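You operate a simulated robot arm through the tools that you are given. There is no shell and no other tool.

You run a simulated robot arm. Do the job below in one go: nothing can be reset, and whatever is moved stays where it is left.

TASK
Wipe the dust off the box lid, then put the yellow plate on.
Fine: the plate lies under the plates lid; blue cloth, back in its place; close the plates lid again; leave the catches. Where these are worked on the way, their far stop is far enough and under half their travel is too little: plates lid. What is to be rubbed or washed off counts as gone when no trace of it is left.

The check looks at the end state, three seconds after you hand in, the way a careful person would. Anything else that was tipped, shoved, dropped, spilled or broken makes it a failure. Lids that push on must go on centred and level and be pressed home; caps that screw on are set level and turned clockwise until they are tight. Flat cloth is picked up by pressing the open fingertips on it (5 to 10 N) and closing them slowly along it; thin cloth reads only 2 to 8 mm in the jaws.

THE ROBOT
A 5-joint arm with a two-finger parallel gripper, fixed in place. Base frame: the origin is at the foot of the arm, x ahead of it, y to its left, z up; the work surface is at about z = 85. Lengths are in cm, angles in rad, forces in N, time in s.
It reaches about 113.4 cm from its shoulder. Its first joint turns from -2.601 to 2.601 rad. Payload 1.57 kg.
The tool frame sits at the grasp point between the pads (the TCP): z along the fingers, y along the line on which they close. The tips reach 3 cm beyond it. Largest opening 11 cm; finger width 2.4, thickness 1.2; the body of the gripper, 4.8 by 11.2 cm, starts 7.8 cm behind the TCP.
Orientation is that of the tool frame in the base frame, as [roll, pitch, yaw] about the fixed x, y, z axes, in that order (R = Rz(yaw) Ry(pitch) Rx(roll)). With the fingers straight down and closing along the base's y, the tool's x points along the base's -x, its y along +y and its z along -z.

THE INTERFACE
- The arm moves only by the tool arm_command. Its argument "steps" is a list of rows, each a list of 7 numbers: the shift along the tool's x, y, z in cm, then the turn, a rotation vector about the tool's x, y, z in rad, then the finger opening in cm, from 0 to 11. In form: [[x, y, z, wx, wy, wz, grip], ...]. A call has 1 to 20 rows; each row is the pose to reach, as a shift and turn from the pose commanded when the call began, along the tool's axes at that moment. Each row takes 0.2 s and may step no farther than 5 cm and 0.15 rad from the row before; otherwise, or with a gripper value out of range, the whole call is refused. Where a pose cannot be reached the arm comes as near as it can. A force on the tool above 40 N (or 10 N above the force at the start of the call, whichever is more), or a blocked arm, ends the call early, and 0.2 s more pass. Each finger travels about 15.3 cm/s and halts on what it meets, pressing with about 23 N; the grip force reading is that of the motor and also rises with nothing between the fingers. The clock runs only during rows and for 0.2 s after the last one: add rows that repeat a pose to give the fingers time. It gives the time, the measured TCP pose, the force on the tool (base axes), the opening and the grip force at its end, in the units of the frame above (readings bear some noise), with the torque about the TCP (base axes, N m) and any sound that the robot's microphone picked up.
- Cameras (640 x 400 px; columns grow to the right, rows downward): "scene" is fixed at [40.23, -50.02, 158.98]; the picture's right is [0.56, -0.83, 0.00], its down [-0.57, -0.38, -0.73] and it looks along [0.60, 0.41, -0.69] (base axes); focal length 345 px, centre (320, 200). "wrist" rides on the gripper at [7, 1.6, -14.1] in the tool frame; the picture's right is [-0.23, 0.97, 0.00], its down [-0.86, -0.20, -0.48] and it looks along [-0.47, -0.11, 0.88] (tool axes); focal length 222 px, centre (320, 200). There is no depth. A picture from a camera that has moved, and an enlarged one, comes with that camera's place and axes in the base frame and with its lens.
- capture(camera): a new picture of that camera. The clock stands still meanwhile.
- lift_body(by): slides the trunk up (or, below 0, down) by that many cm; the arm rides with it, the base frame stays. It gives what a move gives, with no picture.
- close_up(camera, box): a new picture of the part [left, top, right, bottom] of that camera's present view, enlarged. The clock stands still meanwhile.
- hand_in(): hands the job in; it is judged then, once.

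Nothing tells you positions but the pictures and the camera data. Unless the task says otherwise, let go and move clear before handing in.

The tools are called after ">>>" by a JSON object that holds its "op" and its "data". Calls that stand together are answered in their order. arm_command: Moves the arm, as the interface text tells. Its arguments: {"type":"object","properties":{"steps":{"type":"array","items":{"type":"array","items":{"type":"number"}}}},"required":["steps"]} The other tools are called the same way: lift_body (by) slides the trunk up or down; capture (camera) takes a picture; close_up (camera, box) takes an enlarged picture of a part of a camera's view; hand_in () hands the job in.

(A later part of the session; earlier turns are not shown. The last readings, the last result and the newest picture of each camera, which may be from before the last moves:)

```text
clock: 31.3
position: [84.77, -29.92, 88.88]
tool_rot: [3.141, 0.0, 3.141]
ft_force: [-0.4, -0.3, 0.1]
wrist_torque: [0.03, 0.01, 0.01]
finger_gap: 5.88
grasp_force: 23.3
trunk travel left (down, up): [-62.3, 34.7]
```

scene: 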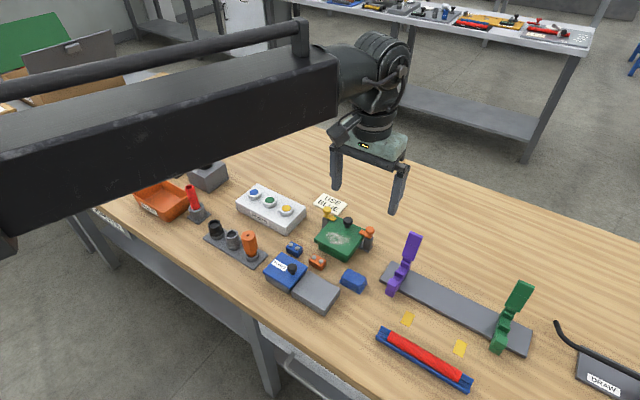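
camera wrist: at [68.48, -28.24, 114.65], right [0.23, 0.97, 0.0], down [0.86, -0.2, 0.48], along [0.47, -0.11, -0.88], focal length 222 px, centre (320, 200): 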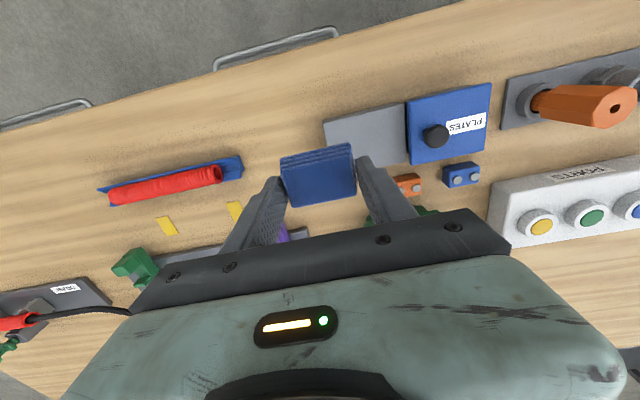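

The cloth is within a fraction of a millimetre of the table. I'll open slowly, rise, and check it.

>>> {"op": "arm_command", "data": {"steps": [[0, 0, 0, 0, 0, 0, 5.9], [0, 0, 0, 0, 0, 0, 6.2], [0, 0, 0, 0, 0, 0, 6.8], [0, 0, 0, 0, 0, 0, 7.8], [0, 0, 0, 0, 0, 0, 7.8]]}}

>>> {"op": "lift_body", "data": {"by": 9}}

>>> {"op": "close_up", "data": {"camera": "wrist", "box": [260, 100, 390, 220]}}

>>> {"op": "close_up", "data": {"camera": "scene", "box": [290, 200, 420, 310]}}

```text
clock: 32.5
position: [84.66, -29.77, 88.84]
tool_rot: [3.141, -0.001, 3.141]
ft_force: [0.3, 0.5, -1.1]
wrist_torque: [0.02, 0.0, 0.01]
finger_gap: 7.79
grasp_force: 0.0
trunk travel left (down, up): [-62.3, 34.7]
```

```text
clock: 33.8
position: [84.71, -29.86, 97.95]
tool_rot: [-3.141, 0.0, -3.141]
ft_force: [-0.1, -1.1, 0.9]
wrist_torque: [0.01, -0.01, -0.02]
finger_gap: 7.8
grasp_force: 0.1
trunk travel left (down, up): [-71.3, 25.7]
```

```text
3.33 times, centred on (325, 160) of wrist
camera zoom: at [77.71, -28.34, 112.12], right [0.23, 0.97, 0.0], down [0.86, -0.2, 0.48], along [0.47, -0.11, -0.88], focal length 740 px, centre (303, 333)
```

zoom: 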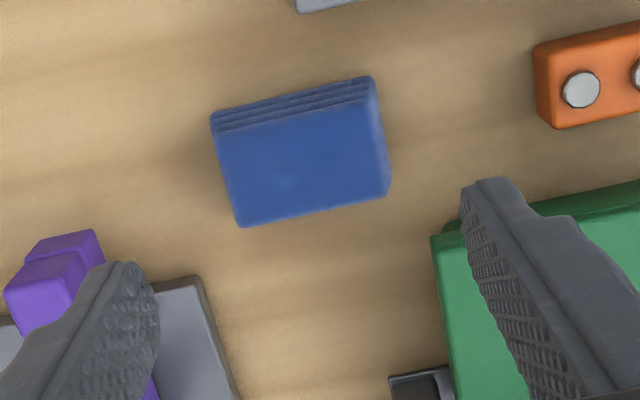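

```text
3.64 times, centred on (355, 255) of scene
camera zoom: at [40.23, -50.02, 158.98], right [0.56, -0.83, 0.0], down [-0.57, -0.38, -0.73], along [0.6, 0.41, -0.69], focal length 1254 px, centre (193, 0)
```

zoom: 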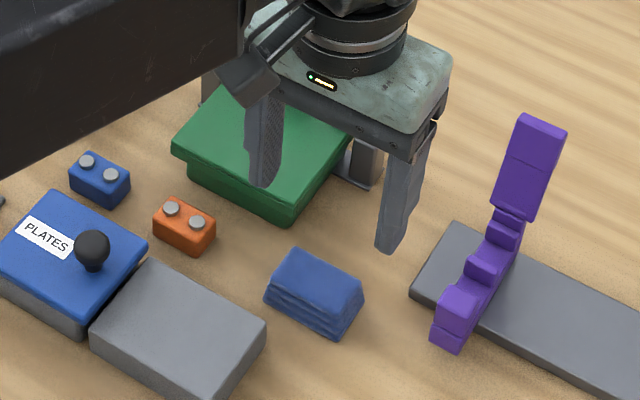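

The cloth is back exactly where it was. Now I go above the plates lid's knob at about (76.5, -17.5).

>>> {"op": "arm_command", "data": {"steps": [[2, 3.1, 0, 0, 0, 0, 7], [4, 6.2, 0, 0, 0, 0, 6], [6, 9.3, 0, 0, 0, 0, 6], [8.2, 12.4, 0, 0, 0, 0, 6], [8.2, 12.4, 0, 0, 0, 0, 6]]}}

>>> {"op": "close_up", "data": {"camera": "wrist", "box": [220, 80, 420, 230]}}

>>> {"op": "close_up", "data": {"camera": "scene", "box": [240, 200, 390, 310]}}

>>> {"op": "close_up", "data": {"camera": "scene", "box": [310, 200, 380, 265]}}

```text
clock: 35.0
position: [76.57, -17.22, 98.02]
tool_rot: [-3.14, -0.001, -3.141]
ft_force: [-0.7, 0.4, -0.6]
wrist_torque: [0.03, 0.02, -0.02]
finger_gap: 6.0
grasp_force: 0.0
trunk travel left (down, up): [-71.3, 25.7]
```

```text
2.67 times, centred on (320, 155) of wrist
camera zoom: at [69.55, -15.77, 112.13], right [0.23, 0.97, 0.0], down [0.86, -0.2, 0.48], along [0.47, -0.11, -0.88], focal length 592 px, centre (320, 320)
```

zoom: 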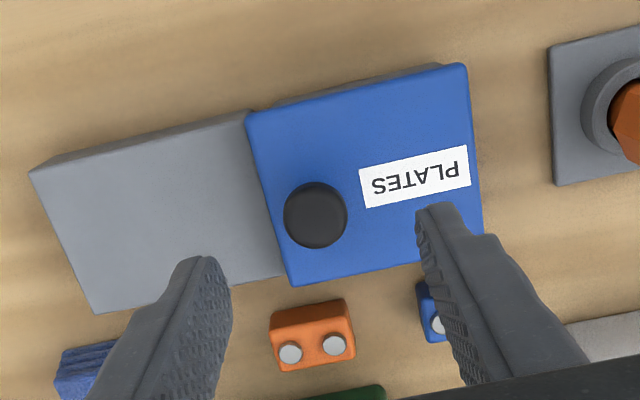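

```text
3.64 times, centred on (315, 255) of scene
camera zoom: at [40.23, -50.02, 158.98], right [0.56, -0.83, 0.0], down [-0.57, -0.38, -0.73], along [0.6, 0.41, -0.69], focal length 1254 px, centre (338, 0)
```

zoom: 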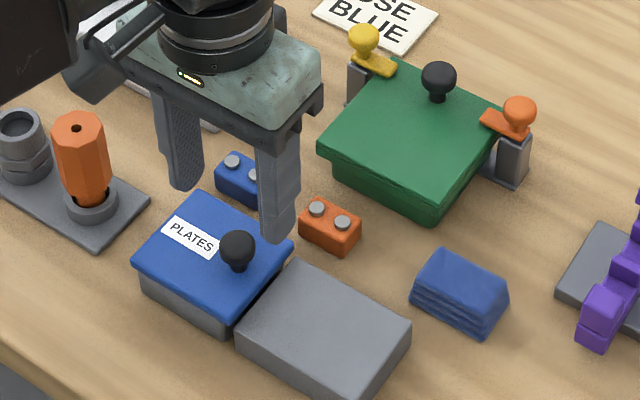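

```text
6.15 times, centred on (345, 232) of scene
camera zoom: at [40.23, -50.02, 158.98], right [0.56, -0.83, 0.0], down [-0.57, -0.38, -0.73], along [0.6, 0.41, -0.69], focal length 2123 px, centre (166, 0)
```

zoom: 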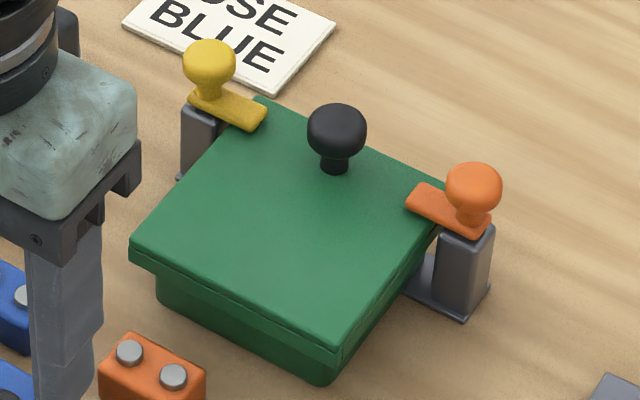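

The box lid is spotless with no trace left. The plates knob is centred near (76.5, -17.55) with its ball at z≈91 and the lid top at z≈88.7. I'll trim y, narrow the fingers and lower around the knob.

>>> {"op": "arm_command", "data": {"steps": [[0, -0.18, 0, 0, 0, 0, 5], [0, -0.18, 0, 0, 0, 0, 5]]}}

>>> {"op": "lift_body", "data": {"by": -5.6}}

>>> {"op": "close_up", "data": {"camera": "wrist", "box": [240, 120, 400, 240]}}

>>> {"op": "close_up", "data": {"camera": "scene", "box": [250, 220, 350, 310]}}

```text
clock: 35.5
position: [76.48, -17.53, 97.91]
tool_rot: [3.141, 0.0, 3.14]
ft_force: [-0.3, 0.3, 0.4]
wrist_torque: [0.01, 0.02, -0.01]
finger_gap: 5.0
grasp_force: 0.1
trunk travel left (down, up): [-71.3, 25.7]
```

```text
clock: 36.5
position: [76.57, -17.54, 92.36]
tool_rot: [-3.141, -0.002, 3.14]
ft_force: [-1.1, -0.3, 0.1]
wrist_torque: [-0.05, 0.0, 0.04]
finger_gap: 5.02
grasp_force: 0.1
trunk travel left (down, up): [-65.7, 31.3]
```

```text
3.33 times, centred on (320, 180) of wrist
camera zoom: at [69.54, -16.05, 106.53], right [0.23, 0.97, 0.0], down [0.86, -0.2, 0.48], along [0.47, -0.11, -0.88], focal length 740 px, centre (320, 267)
```

zoom: 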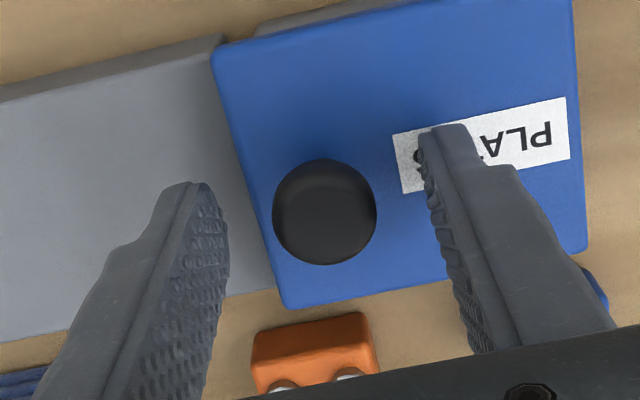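

```text
4.44 times, centred on (300, 265) of scene
camera zoom: at [40.23, -50.02, 158.98], right [0.56, -0.83, 0.0], down [-0.57, -0.38, -0.73], along [0.6, 0.41, -0.69], focal length 1533 px, centre (409, -89)
```

zoom: 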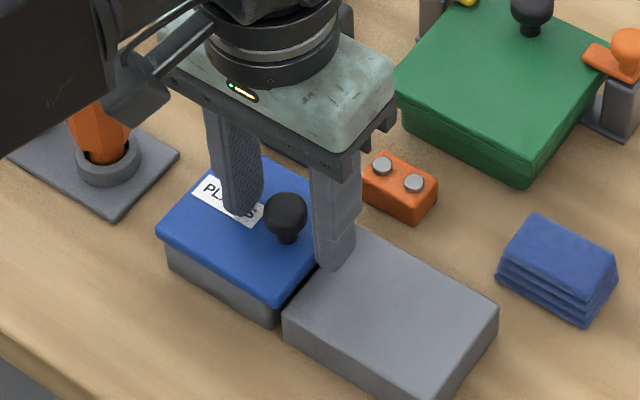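

The knob sits midway between the fingers. I'll close on it and then slide it gently toward -y onto the shelf.

>>> {"op": "arm_command", "data": {"steps": [[0, 0.05, 0, 0, 0, 0, 4], [0, 0.05, 0, 0, 0, 0, 3], [0, 0.05, 0, 0, 0, 0, 2.2], [0, 0.05, 0, 0, 0, 0, 1.8], [0, 0.05, 0, 0, 0, 0, 1.8]]}}

>>> {"op": "arm_command", "data": {"steps": [[0, -0.4, 0, 0, 0, 0, 1.8], [0, -0.8, 0, 0, 0, 0, 1.8], [0, -1.2, 0, 0, 0, 0, 1.8]]}}

>>> {"op": "close_up", "data": {"camera": "wrist", "box": [220, 80, 420, 230]}}

>>> {"op": "close_up", "data": {"camera": "scene", "box": [250, 220, 350, 310]}}

```text
clock: 37.7
position: [76.52, -17.47, 92.41]
tool_rot: [-3.141, 0.001, -3.141]
ft_force: [-0.2, -0.1, -0.3]
wrist_torque: [-0.02, -0.01, 0.01]
finger_gap: 2.28
grasp_force: 35.5
trunk travel left (down, up): [-65.7, 31.3]
```

```text
clock: 38.5
position: [76.57, -18.84, 92.28]
tool_rot: [-3.141, 0.0, 3.14]
ft_force: [-3.6, 0.3, -3.3]
wrist_torque: [0.0, 0.14, 0.0]
finger_gap: 2.27
grasp_force: 35.3
trunk travel left (down, up): [-65.7, 31.3]
```

```text
2.67 times, centred on (320, 155) of wrist
camera zoom: at [69.55, -17.19, 106.53], right [0.23, 0.97, 0.0], down [0.86, -0.2, 0.48], along [0.47, -0.11, -0.88], focal length 592 px, centre (320, 320)
```

zoom: 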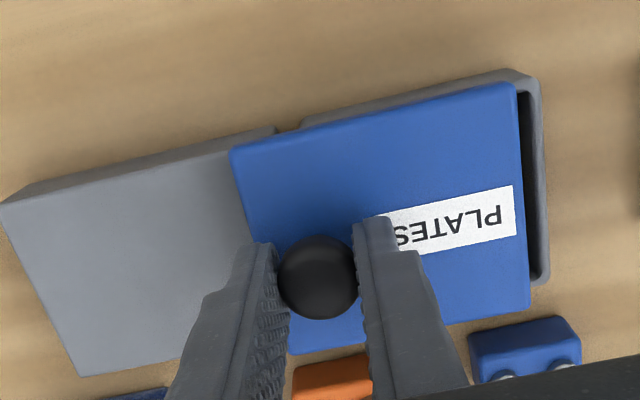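

```text
4.44 times, centred on (300, 265) of scene
camera zoom: at [40.23, -50.02, 158.98], right [0.56, -0.83, 0.0], down [-0.57, -0.38, -0.73], along [0.6, 0.41, -0.69], focal length 1533 px, centre (409, -89)
```

zoom: 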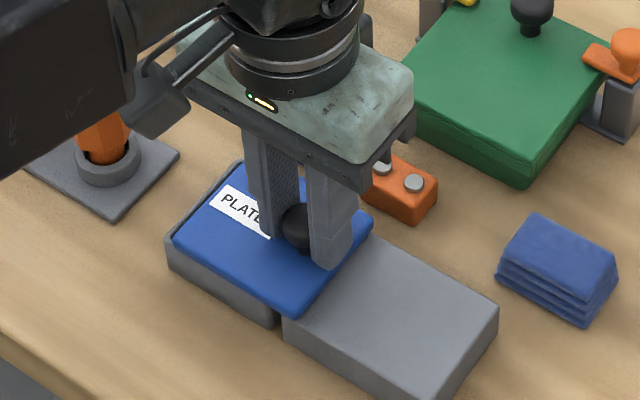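

The lid slides freely along -y. I'll keep sliding toward its far stop, watching the force.

>>> {"op": "arm_command", "data": {"steps": [[0, -0.7, 0, 0, 0, 0, 1.8], [0, -1.4, 0, 0, 0, 0, 1.8], [0, -2.1, 0, 0, 0, 0, 1.8], [0, -2.8, 0, 0, 0, 0, 1.8], [0, -3.5, 0, 0, 0, 0, 1.8], [0, -4.2, 0, 0, 0, 0, 1.8], [0, -4.9, 0, 0, 0, 0, 1.8], [0, -5.5, 0, 0, 0, 0, 1.8]]}}

>>> {"op": "close_up", "data": {"camera": "wrist", "box": [220, 80, 420, 230]}}

>>> {"op": "close_up", "data": {"camera": "scene", "box": [250, 220, 350, 310]}}

```text
clock: 40.3
position: [76.55, -24.35, 92.42]
tool_rot: [-3.141, 0.0, 3.141]
ft_force: [-2.4, 0.1, -2.1]
wrist_torque: [0.03, 0.02, 0.02]
finger_gap: 2.26
grasp_force: 35.1
trunk travel left (down, up): [-65.7, 31.3]
```

```text
2.67 times, centred on (320, 155) of wrist
camera zoom: at [69.53, -22.73, 106.53], right [0.23, 0.97, 0.0], down [0.85, -0.2, 0.48], along [0.47, -0.11, -0.88], focal length 592 px, centre (320, 320)
```

zoom: 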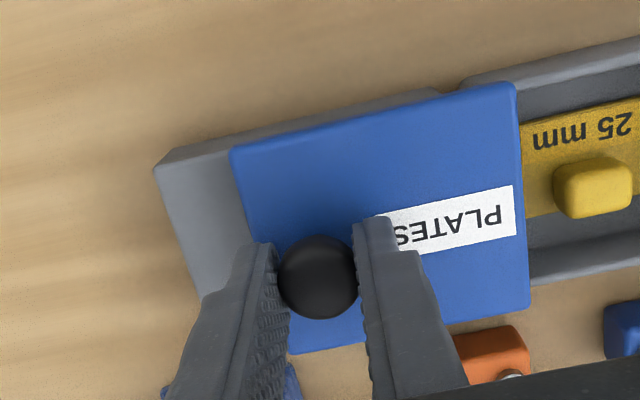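

```text
4.44 times, centred on (300, 265) of scene
camera zoom: at [40.23, -50.02, 158.98], right [0.56, -0.83, 0.0], down [-0.57, -0.38, -0.73], along [0.6, 0.41, -0.69], focal length 1533 px, centre (409, -89)
```

zoom: 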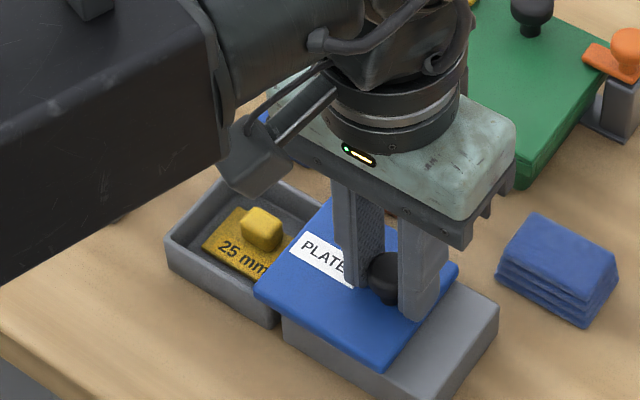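

A yellow plate marked "25 mm" with a grip block is revealed in the tray. I'll slide the lid on to its far stop.

>>> {"op": "arm_command", "data": {"steps": [[0, -0.3, 0, 0, 0, 0, 1.8], [0, -0.6, 0, 0, 0, 0, 1.8], [0, -0.9, 0, 0, 0, 0, 1.8], [0, -1.2, 0, 0, 0, 0, 1.8], [0, -1.5, 0, 0, 0, 0, 1.8]]}}

>>> {"op": "close_up", "data": {"camera": "wrist", "box": [220, 80, 420, 230]}}

>>> {"op": "close_up", "data": {"camera": "scene", "box": [250, 220, 350, 310]}}

```text
clock: 41.5
position: [76.53, -25.77, 92.36]
tool_rot: [-3.14, 0.0, -3.141]
ft_force: [0.1, 0.0, 0.8]
wrist_torque: [0.01, 0.17, -0.01]
finger_gap: 2.3
grasp_force: 34.8
trunk travel left (down, up): [-65.7, 31.3]
```

```text
2.67 times, centred on (320, 155) of wrist
camera zoom: at [69.54, -24.24, 106.53], right [0.23, 0.97, 0.0], down [0.85, -0.2, 0.48], along [0.47, -0.11, -0.88], focal length 592 px, centre (320, 320)
```

zoom: 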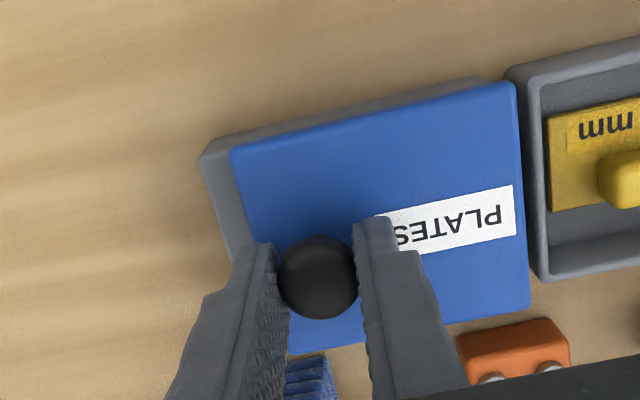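

```text
4.44 times, centred on (300, 265) of scene
camera zoom: at [40.23, -50.02, 158.98], right [0.56, -0.83, 0.0], down [-0.57, -0.38, -0.73], along [0.6, 0.41, -0.69], focal length 1533 px, centre (409, -89)
```

zoom: 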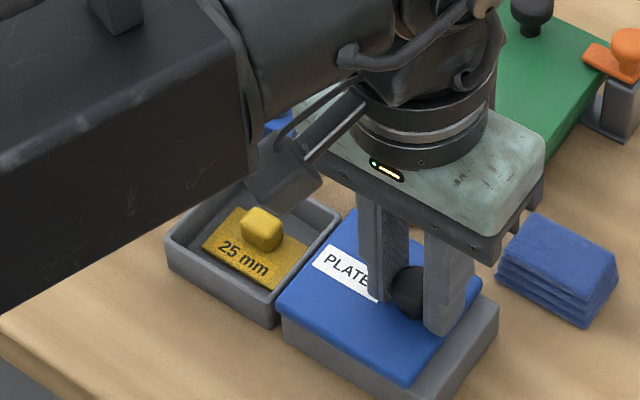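

The tray is fully uncovered, with the lid moved about 8.3 cm onto its shelf. I'll release the knob and rise.

>>> {"op": "arm_command", "data": {"steps": [[0, 0, 0, 0, 0, 0, 3], [0, 0, 0, 0, 0, 0, 4.5], [0, 0, 0, 0, 0, 0, 5], [0, 0, 0, 0, 0, 0, 5]]}}

>>> {"op": "lift_body", "data": {"by": 8}}

>>> {"op": "arm_command", "data": {"steps": [[0, 3, 0, 0, 0, 0, 6], [0, 6, 0, 0, 0, 0, 7], [0, 9, 0, 0, 0, 0, 8], [0, 10.5, 0, 0, 0, 0, 8], [0, 10.5, 0, 0, 0, 0, 8]]}}

>>> {"op": "close_up", "data": {"camera": "wrist", "box": [220, 80, 420, 230]}}

>>> {"op": "close_up", "data": {"camera": "scene", "box": [240, 210, 350, 310]}}

```text
clock: 42.5
position: [76.61, -25.9, 92.27]
tool_rot: [-3.141, 0.0, -3.141]
ft_force: [-0.2, 1.0, -0.3]
wrist_torque: [-0.02, 0.0, 0.05]
finger_gap: 5.01
grasp_force: 0.0
trunk travel left (down, up): [-65.7, 31.3]
```

```text
clock: 43.7
position: [76.55, -25.74, 100.36]
tool_rot: [3.141, -0.001, 3.141]
ft_force: [-0.1, -0.3, 0.1]
wrist_torque: [0.01, -0.01, 0.01]
finger_gap: 5.0
grasp_force: 0.0
trunk travel left (down, up): [-73.7, 23.3]
```

```text
clock: 44.9
position: [76.61, -15.2, 100.31]
tool_rot: [3.141, -0.001, -3.141]
ft_force: [-0.2, 0.3, 0.2]
wrist_torque: [0.03, -0.02, -0.02]
finger_gap: 8.01
grasp_force: 0.1
trunk travel left (down, up): [-73.7, 23.3]
```

```text
2.67 times, centred on (320, 155) of wrist
camera zoom: at [69.57, -13.64, 114.52], right [0.23, 0.97, 0.0], down [0.86, -0.2, 0.48], along [0.47, -0.11, -0.88], focal length 592 px, centre (320, 320)
```

zoom: 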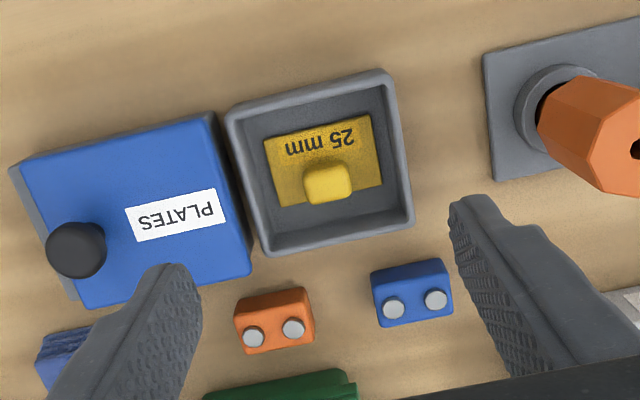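

```text
4.00 times, centred on (295, 260) of scene
camera zoom: at [40.23, -50.02, 158.98], right [0.56, -0.83, 0.0], down [-0.57, -0.38, -0.73], along [0.6, 0.41, -0.69], focal length 1380 px, centre (420, -40)
```

zoom: 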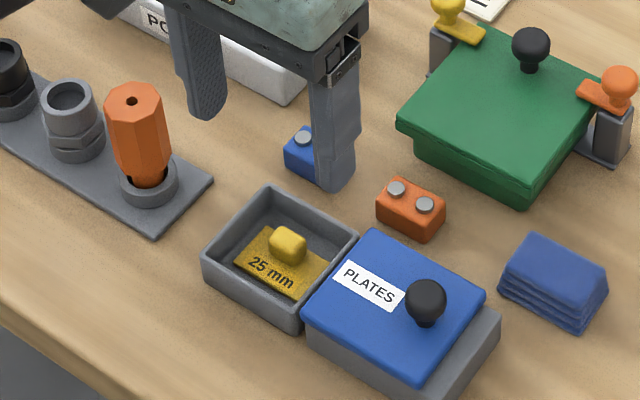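

The tray holds a yellow "25 mm" plate, about 5.1 by 3.4 cm, with a grip block near (77.1, -15.05). I'll look closer before grasping.

>>> {"op": "close_up", "data": {"camera": "wrist", "box": [280, 100, 380, 180]}}

>>> {"op": "close_up", "data": {"camera": "scene", "box": [285, 250, 335, 295]}}

```text
5.00 times, centred on (330, 140) of wrist
camera zoom: at [69.57, -13.64, 114.52], right [0.23, 0.97, 0.0], down [0.86, -0.2, 0.48], along [0.47, -0.11, -0.88], focal length 1111 px, centre (270, 500)
```

zoom: 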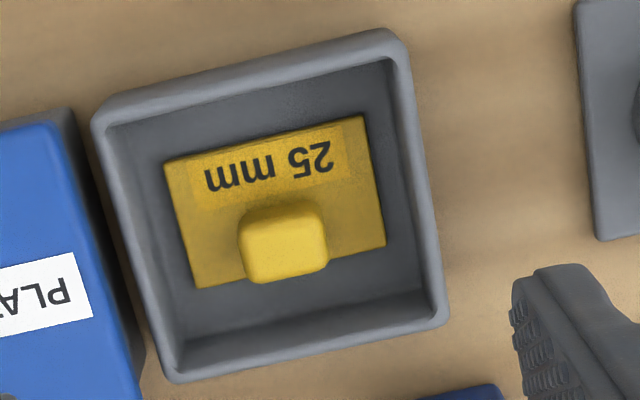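

```text
8.89 times, centred on (310, 272) of scene
camera zoom: at [40.23, -50.02, 158.98], right [0.56, -0.83, 0.0], down [-0.57, -0.38, -0.73], along [0.6, 0.41, -0.69], focal length 3066 px, centre (409, -444)
```

zoom: 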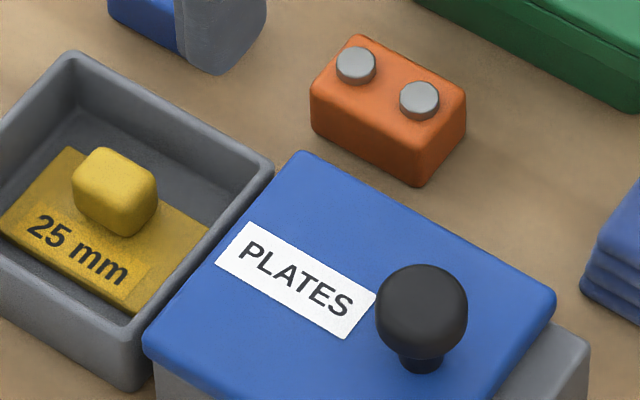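

The grip block is about 2 cm wide along y, centred near (77.0, -15.05), and the tray interior is about 6.4 cm wide. I'll use a 3.2 cm opening, align, and lower to just above the tray rim first.

>>> {"op": "arm_command", "data": {"steps": [[-0.43, 0.2, 0, 0, 0, 0, 5], [-0.43, 0.2, 0, 0, 0, 0, 3.2], [-0.43, 0.2, 0, 0, 0, 0, 3.2]]}}

>>> {"op": "lift_body", "data": {"by": -8.3}}

>>> {"op": "close_up", "data": {"camera": "wrist", "box": [260, 120, 380, 220]}}

>>> {"op": "close_up", "data": {"camera": "scene", "box": [260, 230, 340, 300]}}

```text
clock: 45.7
position: [77.04, -15.06, 100.39]
tool_rot: [3.14, 0.0, 3.141]
ft_force: [-0.1, -0.2, -0.1]
wrist_torque: [-0.04, -0.01, 0.02]
finger_gap: 3.2
grasp_force: 0.0
trunk travel left (down, up): [-73.7, 23.3]
```

```text
clock: 46.9
position: [76.95, -15.12, 92.02]
tool_rot: [-3.141, 0.0, 3.14]
ft_force: [-0.3, 0.5, -0.4]
wrist_torque: [-0.02, 0.01, 0.03]
finger_gap: 3.21
grasp_force: 0.0
trunk travel left (down, up): [-65.4, 31.6]
```

```text
4.00 times, centred on (320, 170) of wrist
camera zoom: at [70.0, -13.46, 106.23], right [0.23, 0.97, 0.0], down [0.86, -0.2, 0.48], along [0.47, -0.11, -0.88], focal length 888 px, centre (320, 320)
```

zoom: 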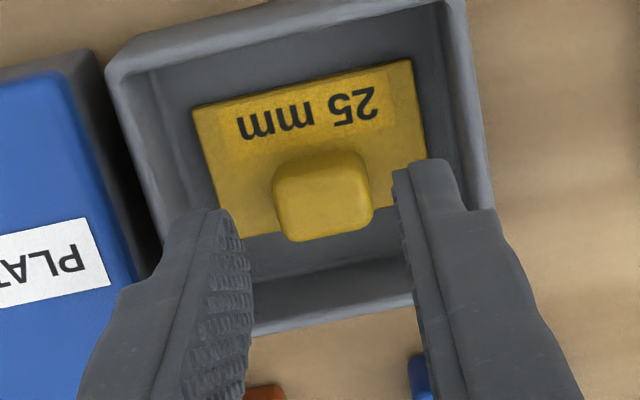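

```text
5.71 times, centred on (300, 265) of scene
camera zoom: at [40.23, -50.02, 158.98], right [0.56, -0.83, 0.0], down [-0.57, -0.38, -0.73], along [0.6, 0.41, -0.69], focal length 1971 px, centre (434, -171)
```

zoom: 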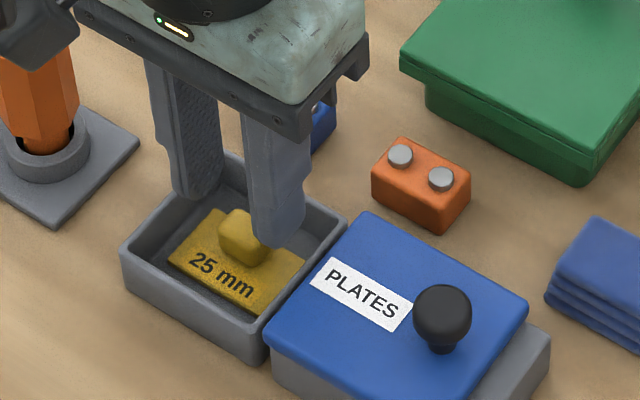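

Aligned over the grip block, within 2 mm in x. I'll trim that and lower into the tray.

>>> {"op": "arm_command", "data": {"steps": [[0.15, 0.02, 0, 0, 0, 0, 3.2], [0.15, 0.02, 0, 0, 0, 0, 3.2]]}}

>>> {"op": "lift_body", "data": {"by": -2.2}}

>>> {"op": "close_up", "data": {"camera": "wrist", "box": [260, 120, 380, 220]}}

>>> {"op": "close_up", "data": {"camera": "scene", "box": [260, 230, 340, 300]}}

```text
clock: 47.5
position: [76.87, -15.07, 92.06]
tool_rot: [-3.14, 0.0, 3.141]
ft_force: [-0.4, 0.3, -0.1]
wrist_torque: [0.01, 0.01, -0.01]
finger_gap: 3.21
grasp_force: 0.1
trunk travel left (down, up): [-65.4, 31.6]
```

```text
clock: 48.2
position: [76.86, -15.03, 89.84]
tool_rot: [-3.141, -0.001, -3.141]
ft_force: [-0.3, 0.8, -0.5]
wrist_torque: [0.02, -0.01, 0.0]
finger_gap: 3.2
grasp_force: 0.0
trunk travel left (down, up): [-63.2, 33.8]
```

```text
4.00 times, centred on (320, 170) of wrist
camera zoom: at [69.83, -13.43, 104.02], right [0.23, 0.97, 0.0], down [0.86, -0.2, 0.48], along [0.47, -0.11, -0.88], focal length 888 px, centre (320, 320)
```

zoom: 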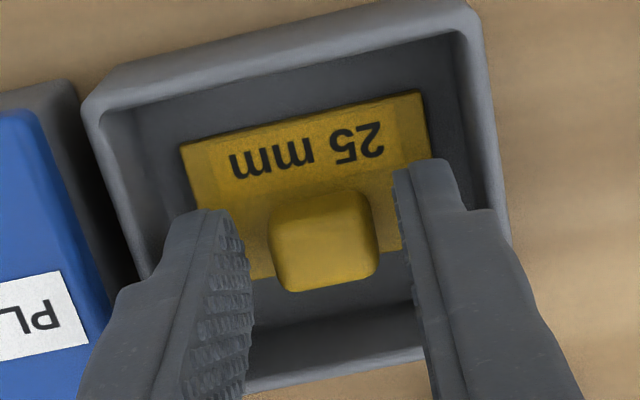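

```text
5.71 times, centred on (300, 265) of scene
camera zoom: at [40.23, -50.02, 158.98], right [0.56, -0.83, 0.0], down [-0.57, -0.38, -0.73], along [0.6, 0.41, -0.69], focal length 1971 px, centre (434, -171)
```

zoom: 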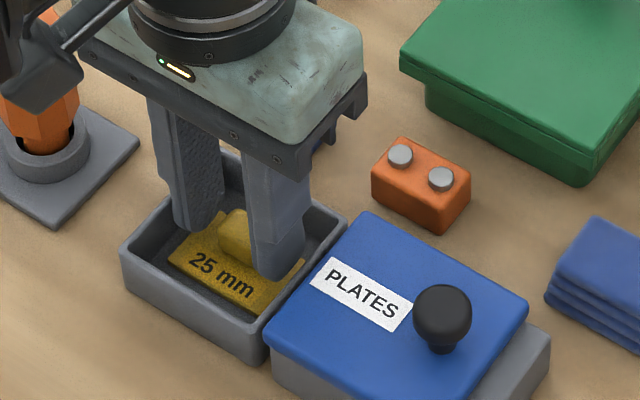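

The fingers straddle the grip block inside the tray. I'll go down slightly more and close on it.

>>> {"op": "lift_body", "data": {"by": -0.35}}

>>> {"op": "arm_command", "data": {"steps": [[0, 0, 0, 0, 0, 0, 2.7], [0, 0, 0, 0, 0, 0, 2.3], [0, 0, 0, 0, 0, 0, 1.9], [0, 0, 0, 0, 0, 0, 1.5], [0, 0, 0, 0, 0, 0, 1.5]]}}

>>> {"op": "close_up", "data": {"camera": "wrist", "box": [260, 120, 380, 220]}}

```text
clock: 48.7
position: [76.78, -15.05, 89.5]
tool_rot: [-3.141, -0.001, 3.141]
ft_force: [-0.5, 0.0, -0.2]
wrist_torque: [0.02, -0.04, 0.02]
finger_gap: 3.19
grasp_force: 0.1
trunk travel left (down, up): [-62.8, 34.2]
```

```text
clock: 49.9
position: [76.85, -15.07, 89.48]
tool_rot: [3.141, -0.001, -3.141]
ft_force: [0.2, 0.0, 0.1]
wrist_torque: [0.0, 0.01, 0.0]
finger_gap: 2.04
grasp_force: 23.0
trunk travel left (down, up): [-62.8, 34.2]
```

```text
4.00 times, centred on (320, 170) of wrist
camera zoom: at [69.83, -13.43, 103.67], right [0.23, 0.97, 0.0], down [0.86, -0.2, 0.48], along [0.47, -0.11, -0.88], focal length 888 px, centre (320, 320)
```

zoom: 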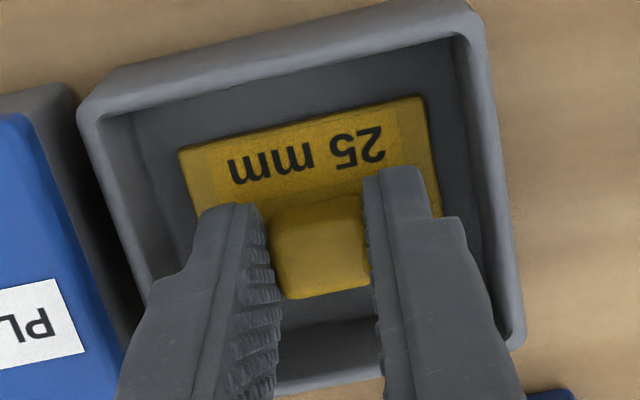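

The grip block is held at 2.04 cm. I'll lift the plate straight out.

>>> {"op": "lift_body", "data": {"by": 2}}

>>> {"op": "lift_body", "data": {"by": 9}}

>>> {"op": "close_up", "data": {"camera": "wrist", "box": [260, 120, 380, 220]}}

>>> {"op": "close_up", "data": {"camera": "scene", "box": [240, 180, 360, 300]}}

```text
clock: 50.6
position: [76.99, -15.03, 91.55]
tool_rot: [3.14, 0.0, -3.14]
ft_force: [-0.5, 0.1, -0.8]
wrist_torque: [-0.01, 0.04, -0.02]
finger_gap: 2.04
grasp_force: 23.1
trunk travel left (down, up): [-64.8, 32.2]
```

```text
clock: 51.8
position: [76.87, -15.0, 100.6]
tool_rot: [-3.14, -0.002, -3.14]
ft_force: [-0.1, -0.3, -0.2]
wrist_torque: [0.0, -0.01, 0.0]
finger_gap: 2.05
grasp_force: 23.5
trunk travel left (down, up): [-73.8, 23.2]
```

```text
4.00 times, centred on (320, 170) of wrist
camera zoom: at [69.84, -13.43, 114.67], right [0.23, 0.97, 0.0], down [0.86, -0.2, 0.48], along [0.47, -0.11, -0.88], focal length 888 px, centre (320, 320)
```

zoom: 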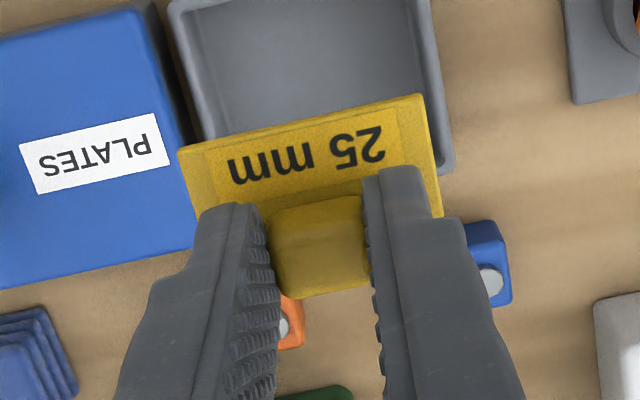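

```text
3.33 times, centred on (300, 240) of scene
camera zoom: at [40.23, -50.02, 158.98], right [0.56, -0.83, 0.0], down [-0.57, -0.38, -0.73], along [0.6, 0.41, -0.69], focal length 1150 px, centre (387, 67)
```

zoom: 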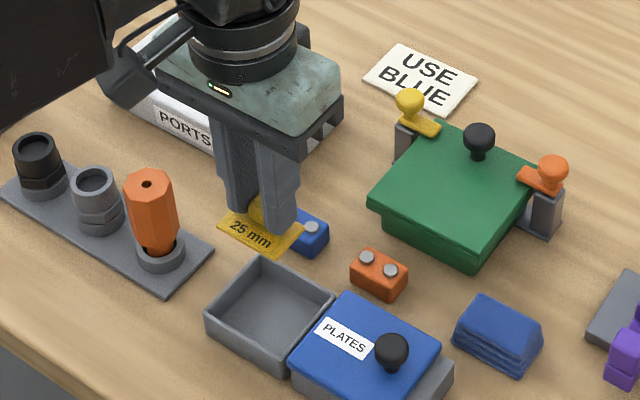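

The plate is out, level. I'll carry it over the clean half of the box lid, targeting TCP (91.65, -21.1) so the plate centre is about (91.3, -21.1).

>>> {"op": "arm_command", "data": {"steps": [[-3, -1.2, 0, 0, 0, 0, 1.5], [-6, -2.4, 0, 0, 0, 0, 1.5], [-9, -3.6, 0, 0, 0, 0, 1.5], [-12, -4.9, 0, 0, 0, 0, 1.5], [-14.81, -6.07, 0, 0, 0, 0, 1.5], [-14.81, -6.07, 0, 0, 0, 0, 1.5]]}}

>>> {"op": "lift_body", "data": {"by": -5.5}}

>>> {"op": "close_up", "data": {"camera": "wrist", "box": [240, 100, 400, 220]}}

>>> {"op": "close_up", "data": {"camera": "scene", "box": [300, 190, 400, 280]}}

```text
clock: 53.2
position: [91.67, -21.04, 100.46]
tool_rot: [3.141, 0.001, 3.141]
ft_force: [0.2, -0.2, -0.1]
wrist_torque: [-0.02, -0.02, 0.03]
finger_gap: 2.06
grasp_force: 23.0
trunk travel left (down, up): [-73.8, 23.2]
```

```text
clock: 54.2
position: [91.74, -20.95, 95.1]
tool_rot: [3.141, 0.001, -3.141]
ft_force: [-0.5, 0.0, 0.7]
wrist_torque: [-0.01, 0.01, -0.01]
finger_gap: 2.04
grasp_force: 23.1
trunk travel left (down, up): [-68.3, 28.7]
```

```text
3.33 times, centred on (320, 160) of wrist
camera zoom: at [84.66, -19.42, 109.17], right [0.23, 0.97, 0.0], down [0.86, -0.2, 0.48], along [0.47, -0.11, -0.88], focal length 740 px, centre (320, 333)
```

zoom: 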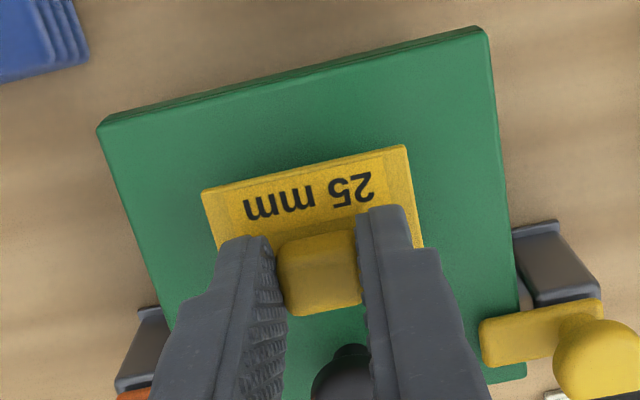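

```text
4.44 times, centred on (350, 235) of scene
camera zoom: at [40.23, -50.02, 158.98], right [0.56, -0.83, 0.0], down [-0.57, -0.38, -0.73], along [0.6, 0.41, -0.69], focal length 1533 px, centre (187, 44)
```

zoom: 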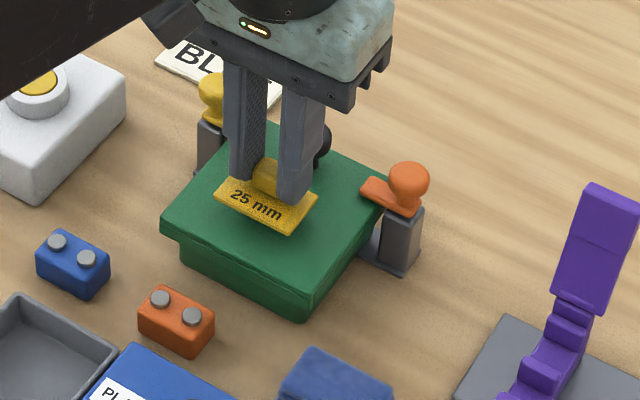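

The plate hovers level over the dusted-off area, clear of the knob. I'll lower in small steps until it touches.

>>> {"op": "lift_body", "data": {"by": -1.0}}

>>> {"op": "lift_body", "data": {"by": -0.15}}

>>> {"op": "lift_body", "data": {"by": -0.1}}

```text
clock: 54.8
position: [91.61, -21.02, 93.97]
tool_rot: [-3.141, 0.0, 3.14]
ft_force: [0.0, 0.5, 0.3]
wrist_torque: [-0.02, 0.0, 0.02]
finger_gap: 2.03
grasp_force: 23.1
trunk travel left (down, up): [-67.3, 29.7]
```

```text
clock: 55.3
position: [91.71, -20.95, 93.81]
tool_rot: [3.142, 0.0, -3.141]
ft_force: [-0.6, 0.0, 0.2]
wrist_torque: [0.0, 0.02, -0.03]
finger_gap: 2.04
grasp_force: 22.5
trunk travel left (down, up): [-67.2, 29.8]
```

```text
clock: 55.8
position: [91.69, -21.0, 93.71]
tool_rot: [-3.14, -0.001, 3.141]
ft_force: [-0.6, -0.4, -0.3]
wrist_torque: [0.02, 0.02, 0.01]
finger_gap: 2.04
grasp_force: 22.9
trunk travel left (down, up): [-67.1, 29.9]
```

>>> {"op": "lift_body", "data": {"by": -0.07}}

>>> {"op": "close_up", "data": {"camera": "scene", "box": [310, 205, 380, 265]}}

>>> {"op": "close_up", "data": {"camera": "wrist", "box": [260, 110, 380, 210]}}

```text
clock: 56.3
position: [91.72, -21.06, 93.57]
tool_rot: [-3.141, 0.001, -3.14]
ft_force: [-0.2, -0.1, -0.6]
wrist_torque: [0.02, 0.02, 0.05]
finger_gap: 2.04
grasp_force: 23.1
trunk travel left (down, up): [-67.0, 30.0]
```

```text
6.67 times, centred on (345, 235) of scene
camera zoom: at [40.23, -50.02, 158.98], right [0.56, -0.83, 0.0], down [-0.57, -0.38, -0.73], along [0.6, 0.41, -0.69], focal length 2300 px, centre (153, -33)
```

zoom: 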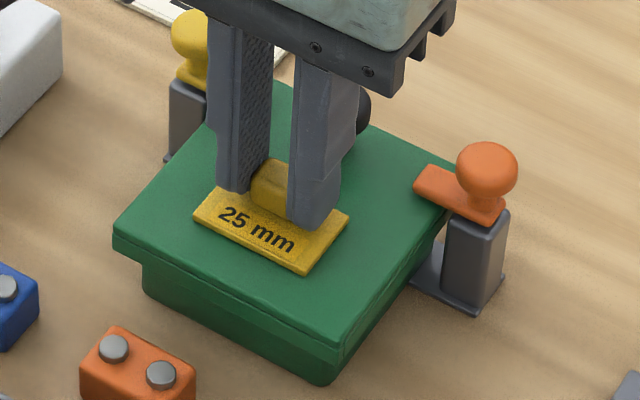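

```text
4.00 times, centred on (320, 160) of wrist
camera zoom: at [84.67, -19.42, 107.85], right [0.23, 0.97, 0.0], down [0.86, -0.2, 0.48], along [0.47, -0.11, -0.88], focal length 888 px, centre (320, 360)
```

zoom: 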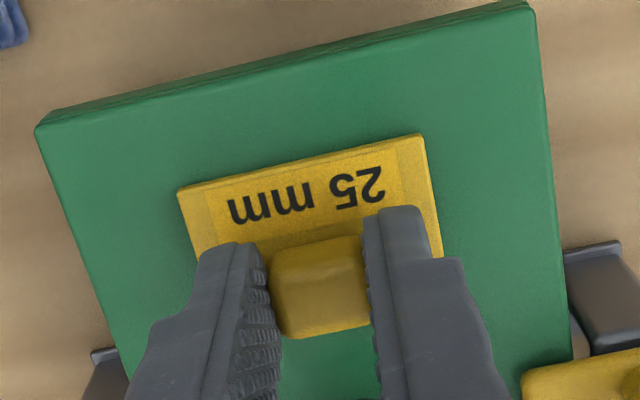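

Very close to contact now. I'll keep lowering in fine steps.

>>> {"op": "lift_body", "data": {"by": -0.07}}

>>> {"op": "lift_body", "data": {"by": -0.07}}

```text
clock: 56.8
position: [91.66, -21.06, 93.59]
tool_rot: [-3.14, 0.001, 3.141]
ft_force: [1.2, -0.1, -0.1]
wrist_torque: [0.02, 0.0, -0.01]
finger_gap: 2.05
grasp_force: 22.6
trunk travel left (down, up): [-66.9, 30.1]
```

```text
clock: 57.3
position: [91.67, -20.98, 93.49]
tool_rot: [-3.141, 0.0, -3.141]
ft_force: [1.2, -0.3, 5.9]
wrist_torque: [0.01, 0.0, -0.01]
finger_gap: 2.03
grasp_force: 22.7
trunk travel left (down, up): [-66.9, 30.1]
```

Contact at 6 N, so the plate is on the lid. I'll release slowly and rise.

>>> {"op": "arm_command", "data": {"steps": [[0, 0, 0, 0, 0, 0, 1.9], [0, 0, 0, 0, 0, 0, 2.1], [0, 0, 0, 0, 0, 0, 2.5], [0, 0, 0, 0, 0, 0, 3.4], [0, 0, 0, 0, 0, 0, 3.4]]}}

>>> {"op": "lift_body", "data": {"by": 8}}

>>> {"op": "close_up", "data": {"camera": "wrist", "box": [240, 100, 400, 220]}}

>>> {"op": "close_up", "data": {"camera": "scene", "box": [300, 190, 400, 280]}}

```text
clock: 58.5
position: [91.73, -20.97, 93.59]
tool_rot: [-3.14, -0.001, 3.139]
ft_force: [-0.2, -0.4, -0.5]
wrist_torque: [-0.01, 0.0, 0.0]
finger_gap: 3.4
grasp_force: 0.0
trunk travel left (down, up): [-66.9, 30.1]
```

```text
clock: 59.7
position: [91.67, -21.02, 101.59]
tool_rot: [3.141, 0.0, -3.141]
ft_force: [0.6, 0.3, 0.6]
wrist_torque: [-0.02, -0.02, -0.03]
finger_gap: 3.37
grasp_force: 0.1
trunk travel left (down, up): [-74.9, 22.1]
```

```text
3.33 times, centred on (320, 160) of wrist
camera zoom: at [84.68, -19.42, 115.7], right [0.23, 0.97, 0.0], down [0.86, -0.2, 0.48], along [0.47, -0.11, -0.88], focal length 740 px, centre (320, 333)
```

zoom: 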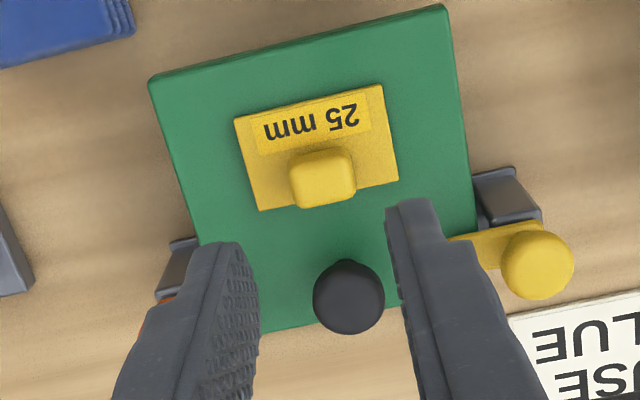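

```text
4.44 times, centred on (350, 235) of scene
camera zoom: at [40.23, -50.02, 158.98], right [0.56, -0.83, 0.0], down [-0.57, -0.38, -0.73], along [0.6, 0.41, -0.69], focal length 1533 px, centre (187, 44)
```

zoom: 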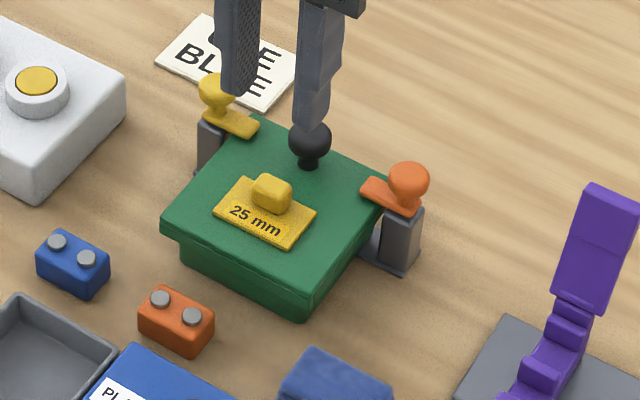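

The plate rests squarely on the clean lid, away from the knob and catches. Now back to the plates lid knob at about (76.5, -25.85) to close it.

>>> {"op": "arm_command", "data": {"steps": [[3, -1, 0, 0, 0, 0, 4], [6, -2, 0, 0, 0, 0, 5], [9, -3, 0, 0, 0, 0, 5], [12, -4, 0, 0, 0, 0, 5], [15.15, -4.82, 0, 0, 0, 0, 5], [15.15, -4.82, 0, 0, 0, 0, 5]]}}

>>> {"op": "close_up", "data": {"camera": "wrist", "box": [220, 80, 420, 230]}}

>>> {"op": "close_up", "data": {"camera": "scene", "box": [240, 200, 390, 310]}}

```text
clock: 61.1
position: [76.48, -25.77, 101.63]
tool_rot: [3.141, 0.0, -3.141]
ft_force: [1.3, 0.2, -0.2]
wrist_torque: [0.02, 0.0, 0.0]
finger_gap: 5.01
grasp_force: 0.1
trunk travel left (down, up): [-74.9, 22.1]
```

```text
2.67 times, centred on (320, 155) of wrist
camera zoom: at [69.53, -24.24, 115.72], right [0.23, 0.97, 0.0], down [0.86, -0.2, 0.48], along [0.47, -0.11, -0.88], focal length 592 px, centre (320, 320)
```

zoom: 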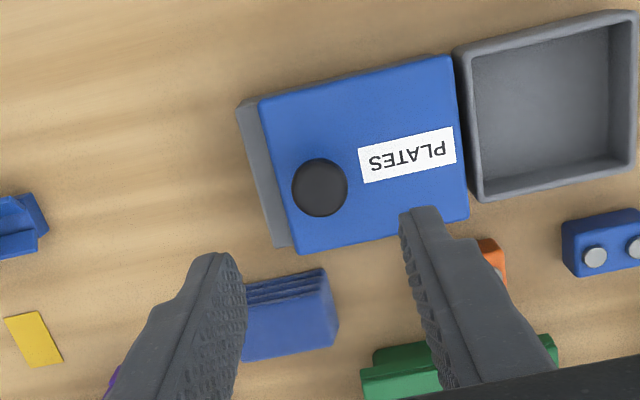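

```text
3.64 times, centred on (315, 255) of scene
camera zoom: at [40.23, -50.02, 158.98], right [0.56, -0.83, 0.0], down [-0.57, -0.38, -0.73], along [0.6, 0.41, -0.69], focal length 1254 px, centre (338, 0)
```

zoom: 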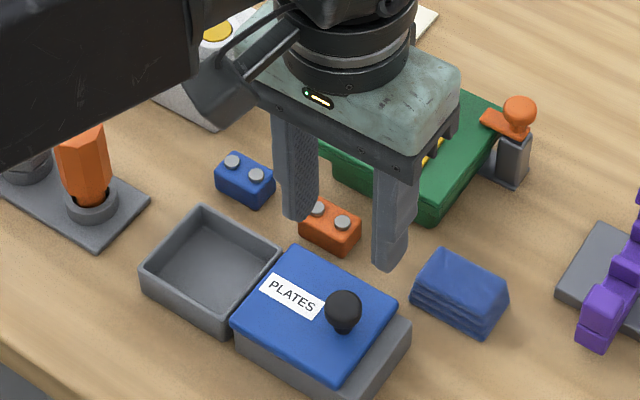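

Exactly over the knob again. I'll lower to the same height as before, grip, and slide it back toward +y.

>>> {"op": "lift_body", "data": {"by": -9.2}}

>>> {"op": "arm_command", "data": {"steps": [[0, 0, 0, 0, 0, 0, 4], [0, 0, 0, 0, 0, 0, 3], [0, 0, 0, 0, 0, 0, 2.2], [0, 0, 0, 0, 0, 0, 1.8], [0, 0, 0, 0, 0, 0, 1.8]]}}

>>> {"op": "close_up", "data": {"camera": "wrist", "box": [220, 80, 420, 230]}}

```text
clock: 62.3
position: [76.56, -25.87, 92.31]
tool_rot: [3.141, -0.001, -3.141]
ft_force: [-0.1, 0.6, 0.8]
wrist_torque: [-0.01, -0.01, 0.02]
finger_gap: 5.04
grasp_force: 0.0
trunk travel left (down, up): [-65.7, 31.3]
```

```text
clock: 63.5
position: [76.67, -25.81, 92.28]
tool_rot: [-3.141, 0.001, 3.141]
ft_force: [0.2, -1.0, 0.5]
wrist_torque: [0.0, 0.01, -0.02]
finger_gap: 2.28
grasp_force: 35.8
trunk travel left (down, up): [-65.7, 31.3]
```

```text
2.67 times, centred on (320, 155) of wrist
camera zoom: at [69.55, -24.22, 106.52], right [0.23, 0.97, 0.0], down [0.85, -0.2, 0.48], along [0.47, -0.11, -0.88], focal length 592 px, centre (320, 320)
```

zoom: 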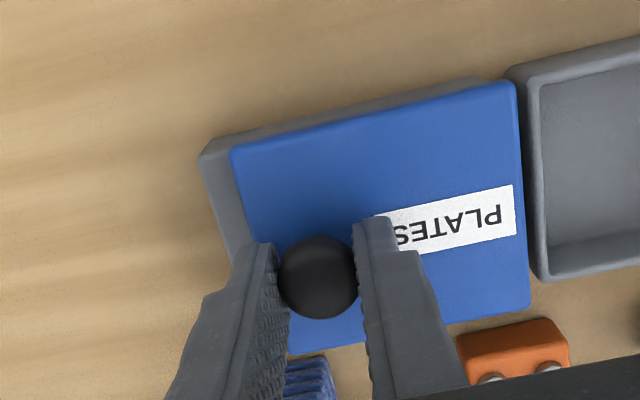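

The knob is gripped again. I'll slide the lid back over the tray most of the way.

>>> {"op": "arm_command", "data": {"steps": [[0, 0.6, 0, 0, 0, 0, 1.8], [0, 1.2, 0, 0, 0, 0, 1.8], [0, 1.8, 0, 0, 0, 0, 1.8], [0, 2.4, 0, 0, 0, 0, 1.8], [0, 3.0, 0, 0, 0, 0, 1.8], [0, 3.7, 0, 0, 0, 0, 1.8], [0, 4.4, 0, 0, 0, 0, 1.8], [0, 5.1, 0, 0, 0, 0, 1.8], [0, 5.8, 0, 0, 0, 0, 1.8], [0, 6.5, 0, 0, 0, 0, 1.8], [0, 7.1, 0, 0, 0, 0, 1.8], [0, 7.6, 0, 0, 0, 0, 1.8]]}}

>>> {"op": "arm_command", "data": {"steps": [[0, 0.15, 0, 0, 0, 0, 1.8], [0, 0.3, 0, 0, 0, 0, 1.8], [0, 0.45, 0, 0, 0, 0, 1.8], [0, 0.6, 0, 0, 0, 0, 1.8], [0, 0.6, 0, 0, 0, 0, 1.8]]}}

>>> {"op": "close_up", "data": {"camera": "wrist", "box": [220, 80, 420, 230]}}

>>> {"op": "close_up", "data": {"camera": "scene", "box": [250, 220, 350, 310]}}

```text
clock: 66.1
position: [76.57, -18.12, 92.43]
tool_rot: [3.142, 0.001, 3.141]
ft_force: [-7.3, 0.1, -7.2]
wrist_torque: [-0.04, 0.46, 0.02]
finger_gap: 2.27
grasp_force: 35.9
trunk travel left (down, up): [-65.7, 31.3]
```

```text
clock: 67.3
position: [76.59, -17.44, 92.33]
tool_rot: [-3.14, 0.0, -3.14]
ft_force: [-0.5, 0.2, -1.2]
wrist_torque: [0.01, 0.02, 0.0]
finger_gap: 2.29
grasp_force: 35.5
trunk travel left (down, up): [-65.7, 31.3]
```

```text
2.67 times, centred on (320, 155) of wrist
camera zoom: at [69.55, -15.99, 106.51], right [0.23, 0.97, 0.0], down [0.85, -0.2, 0.48], along [0.47, -0.11, -0.88], focal length 592 px, centre (320, 320)
```

zoom: 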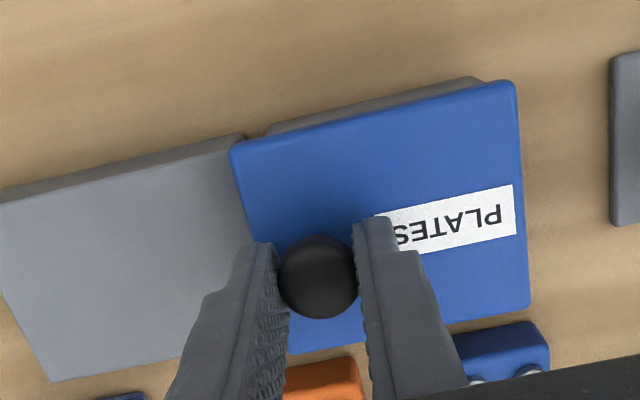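

```text
4.44 times, centred on (300, 265) of scene
camera zoom: at [40.23, -50.02, 158.98], right [0.56, -0.83, 0.0], down [-0.57, -0.38, -0.73], along [0.6, 0.41, -0.69], focal length 1533 px, centre (409, -89)
```

zoom: 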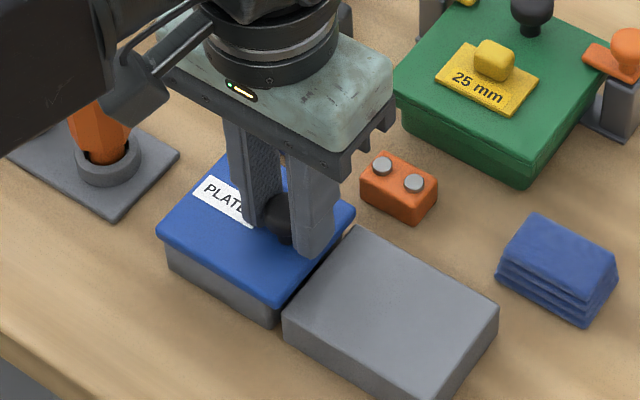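

The lid is back over the tray at the original knob position. I'll nudge it slightly further to confirm it is against its closed stop.

>>> {"op": "arm_command", "data": {"steps": [[0, 0.06, 0, 0, 0, 0, 1.8], [0, 0.12, 0, 0, 0, 0, 1.8], [0, 0.12, 0, 0, 0, 0, 1.8]]}}

>>> {"op": "close_up", "data": {"camera": "wrist", "box": [220, 80, 420, 230]}}

```text
clock: 68.1
position: [76.6, -17.43, 92.35]
tool_rot: [-3.141, 0.002, 3.139]
ft_force: [5.2, -1.1, 4.4]
wrist_torque: [0.01, -0.12, 0.01]
finger_gap: 2.3
grasp_force: 35.0
trunk travel left (down, up): [-65.7, 31.3]
```

```text
2.67 times, centred on (320, 155) of wrist
camera zoom: at [69.54, -15.92, 106.51], right [0.23, 0.97, 0.0], down [0.85, -0.2, 0.48], along [0.47, -0.11, -0.88], focal length 592 px, centre (320, 320)
```

zoom: 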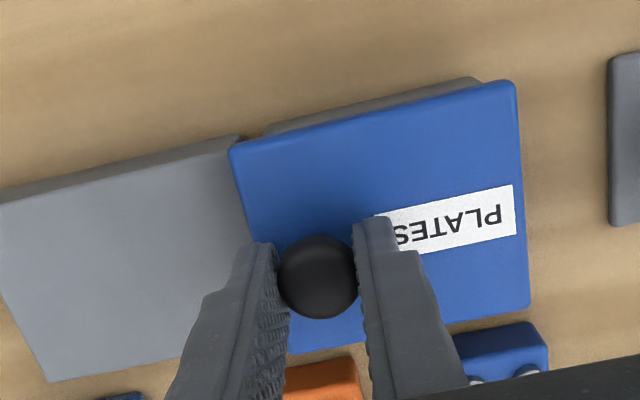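

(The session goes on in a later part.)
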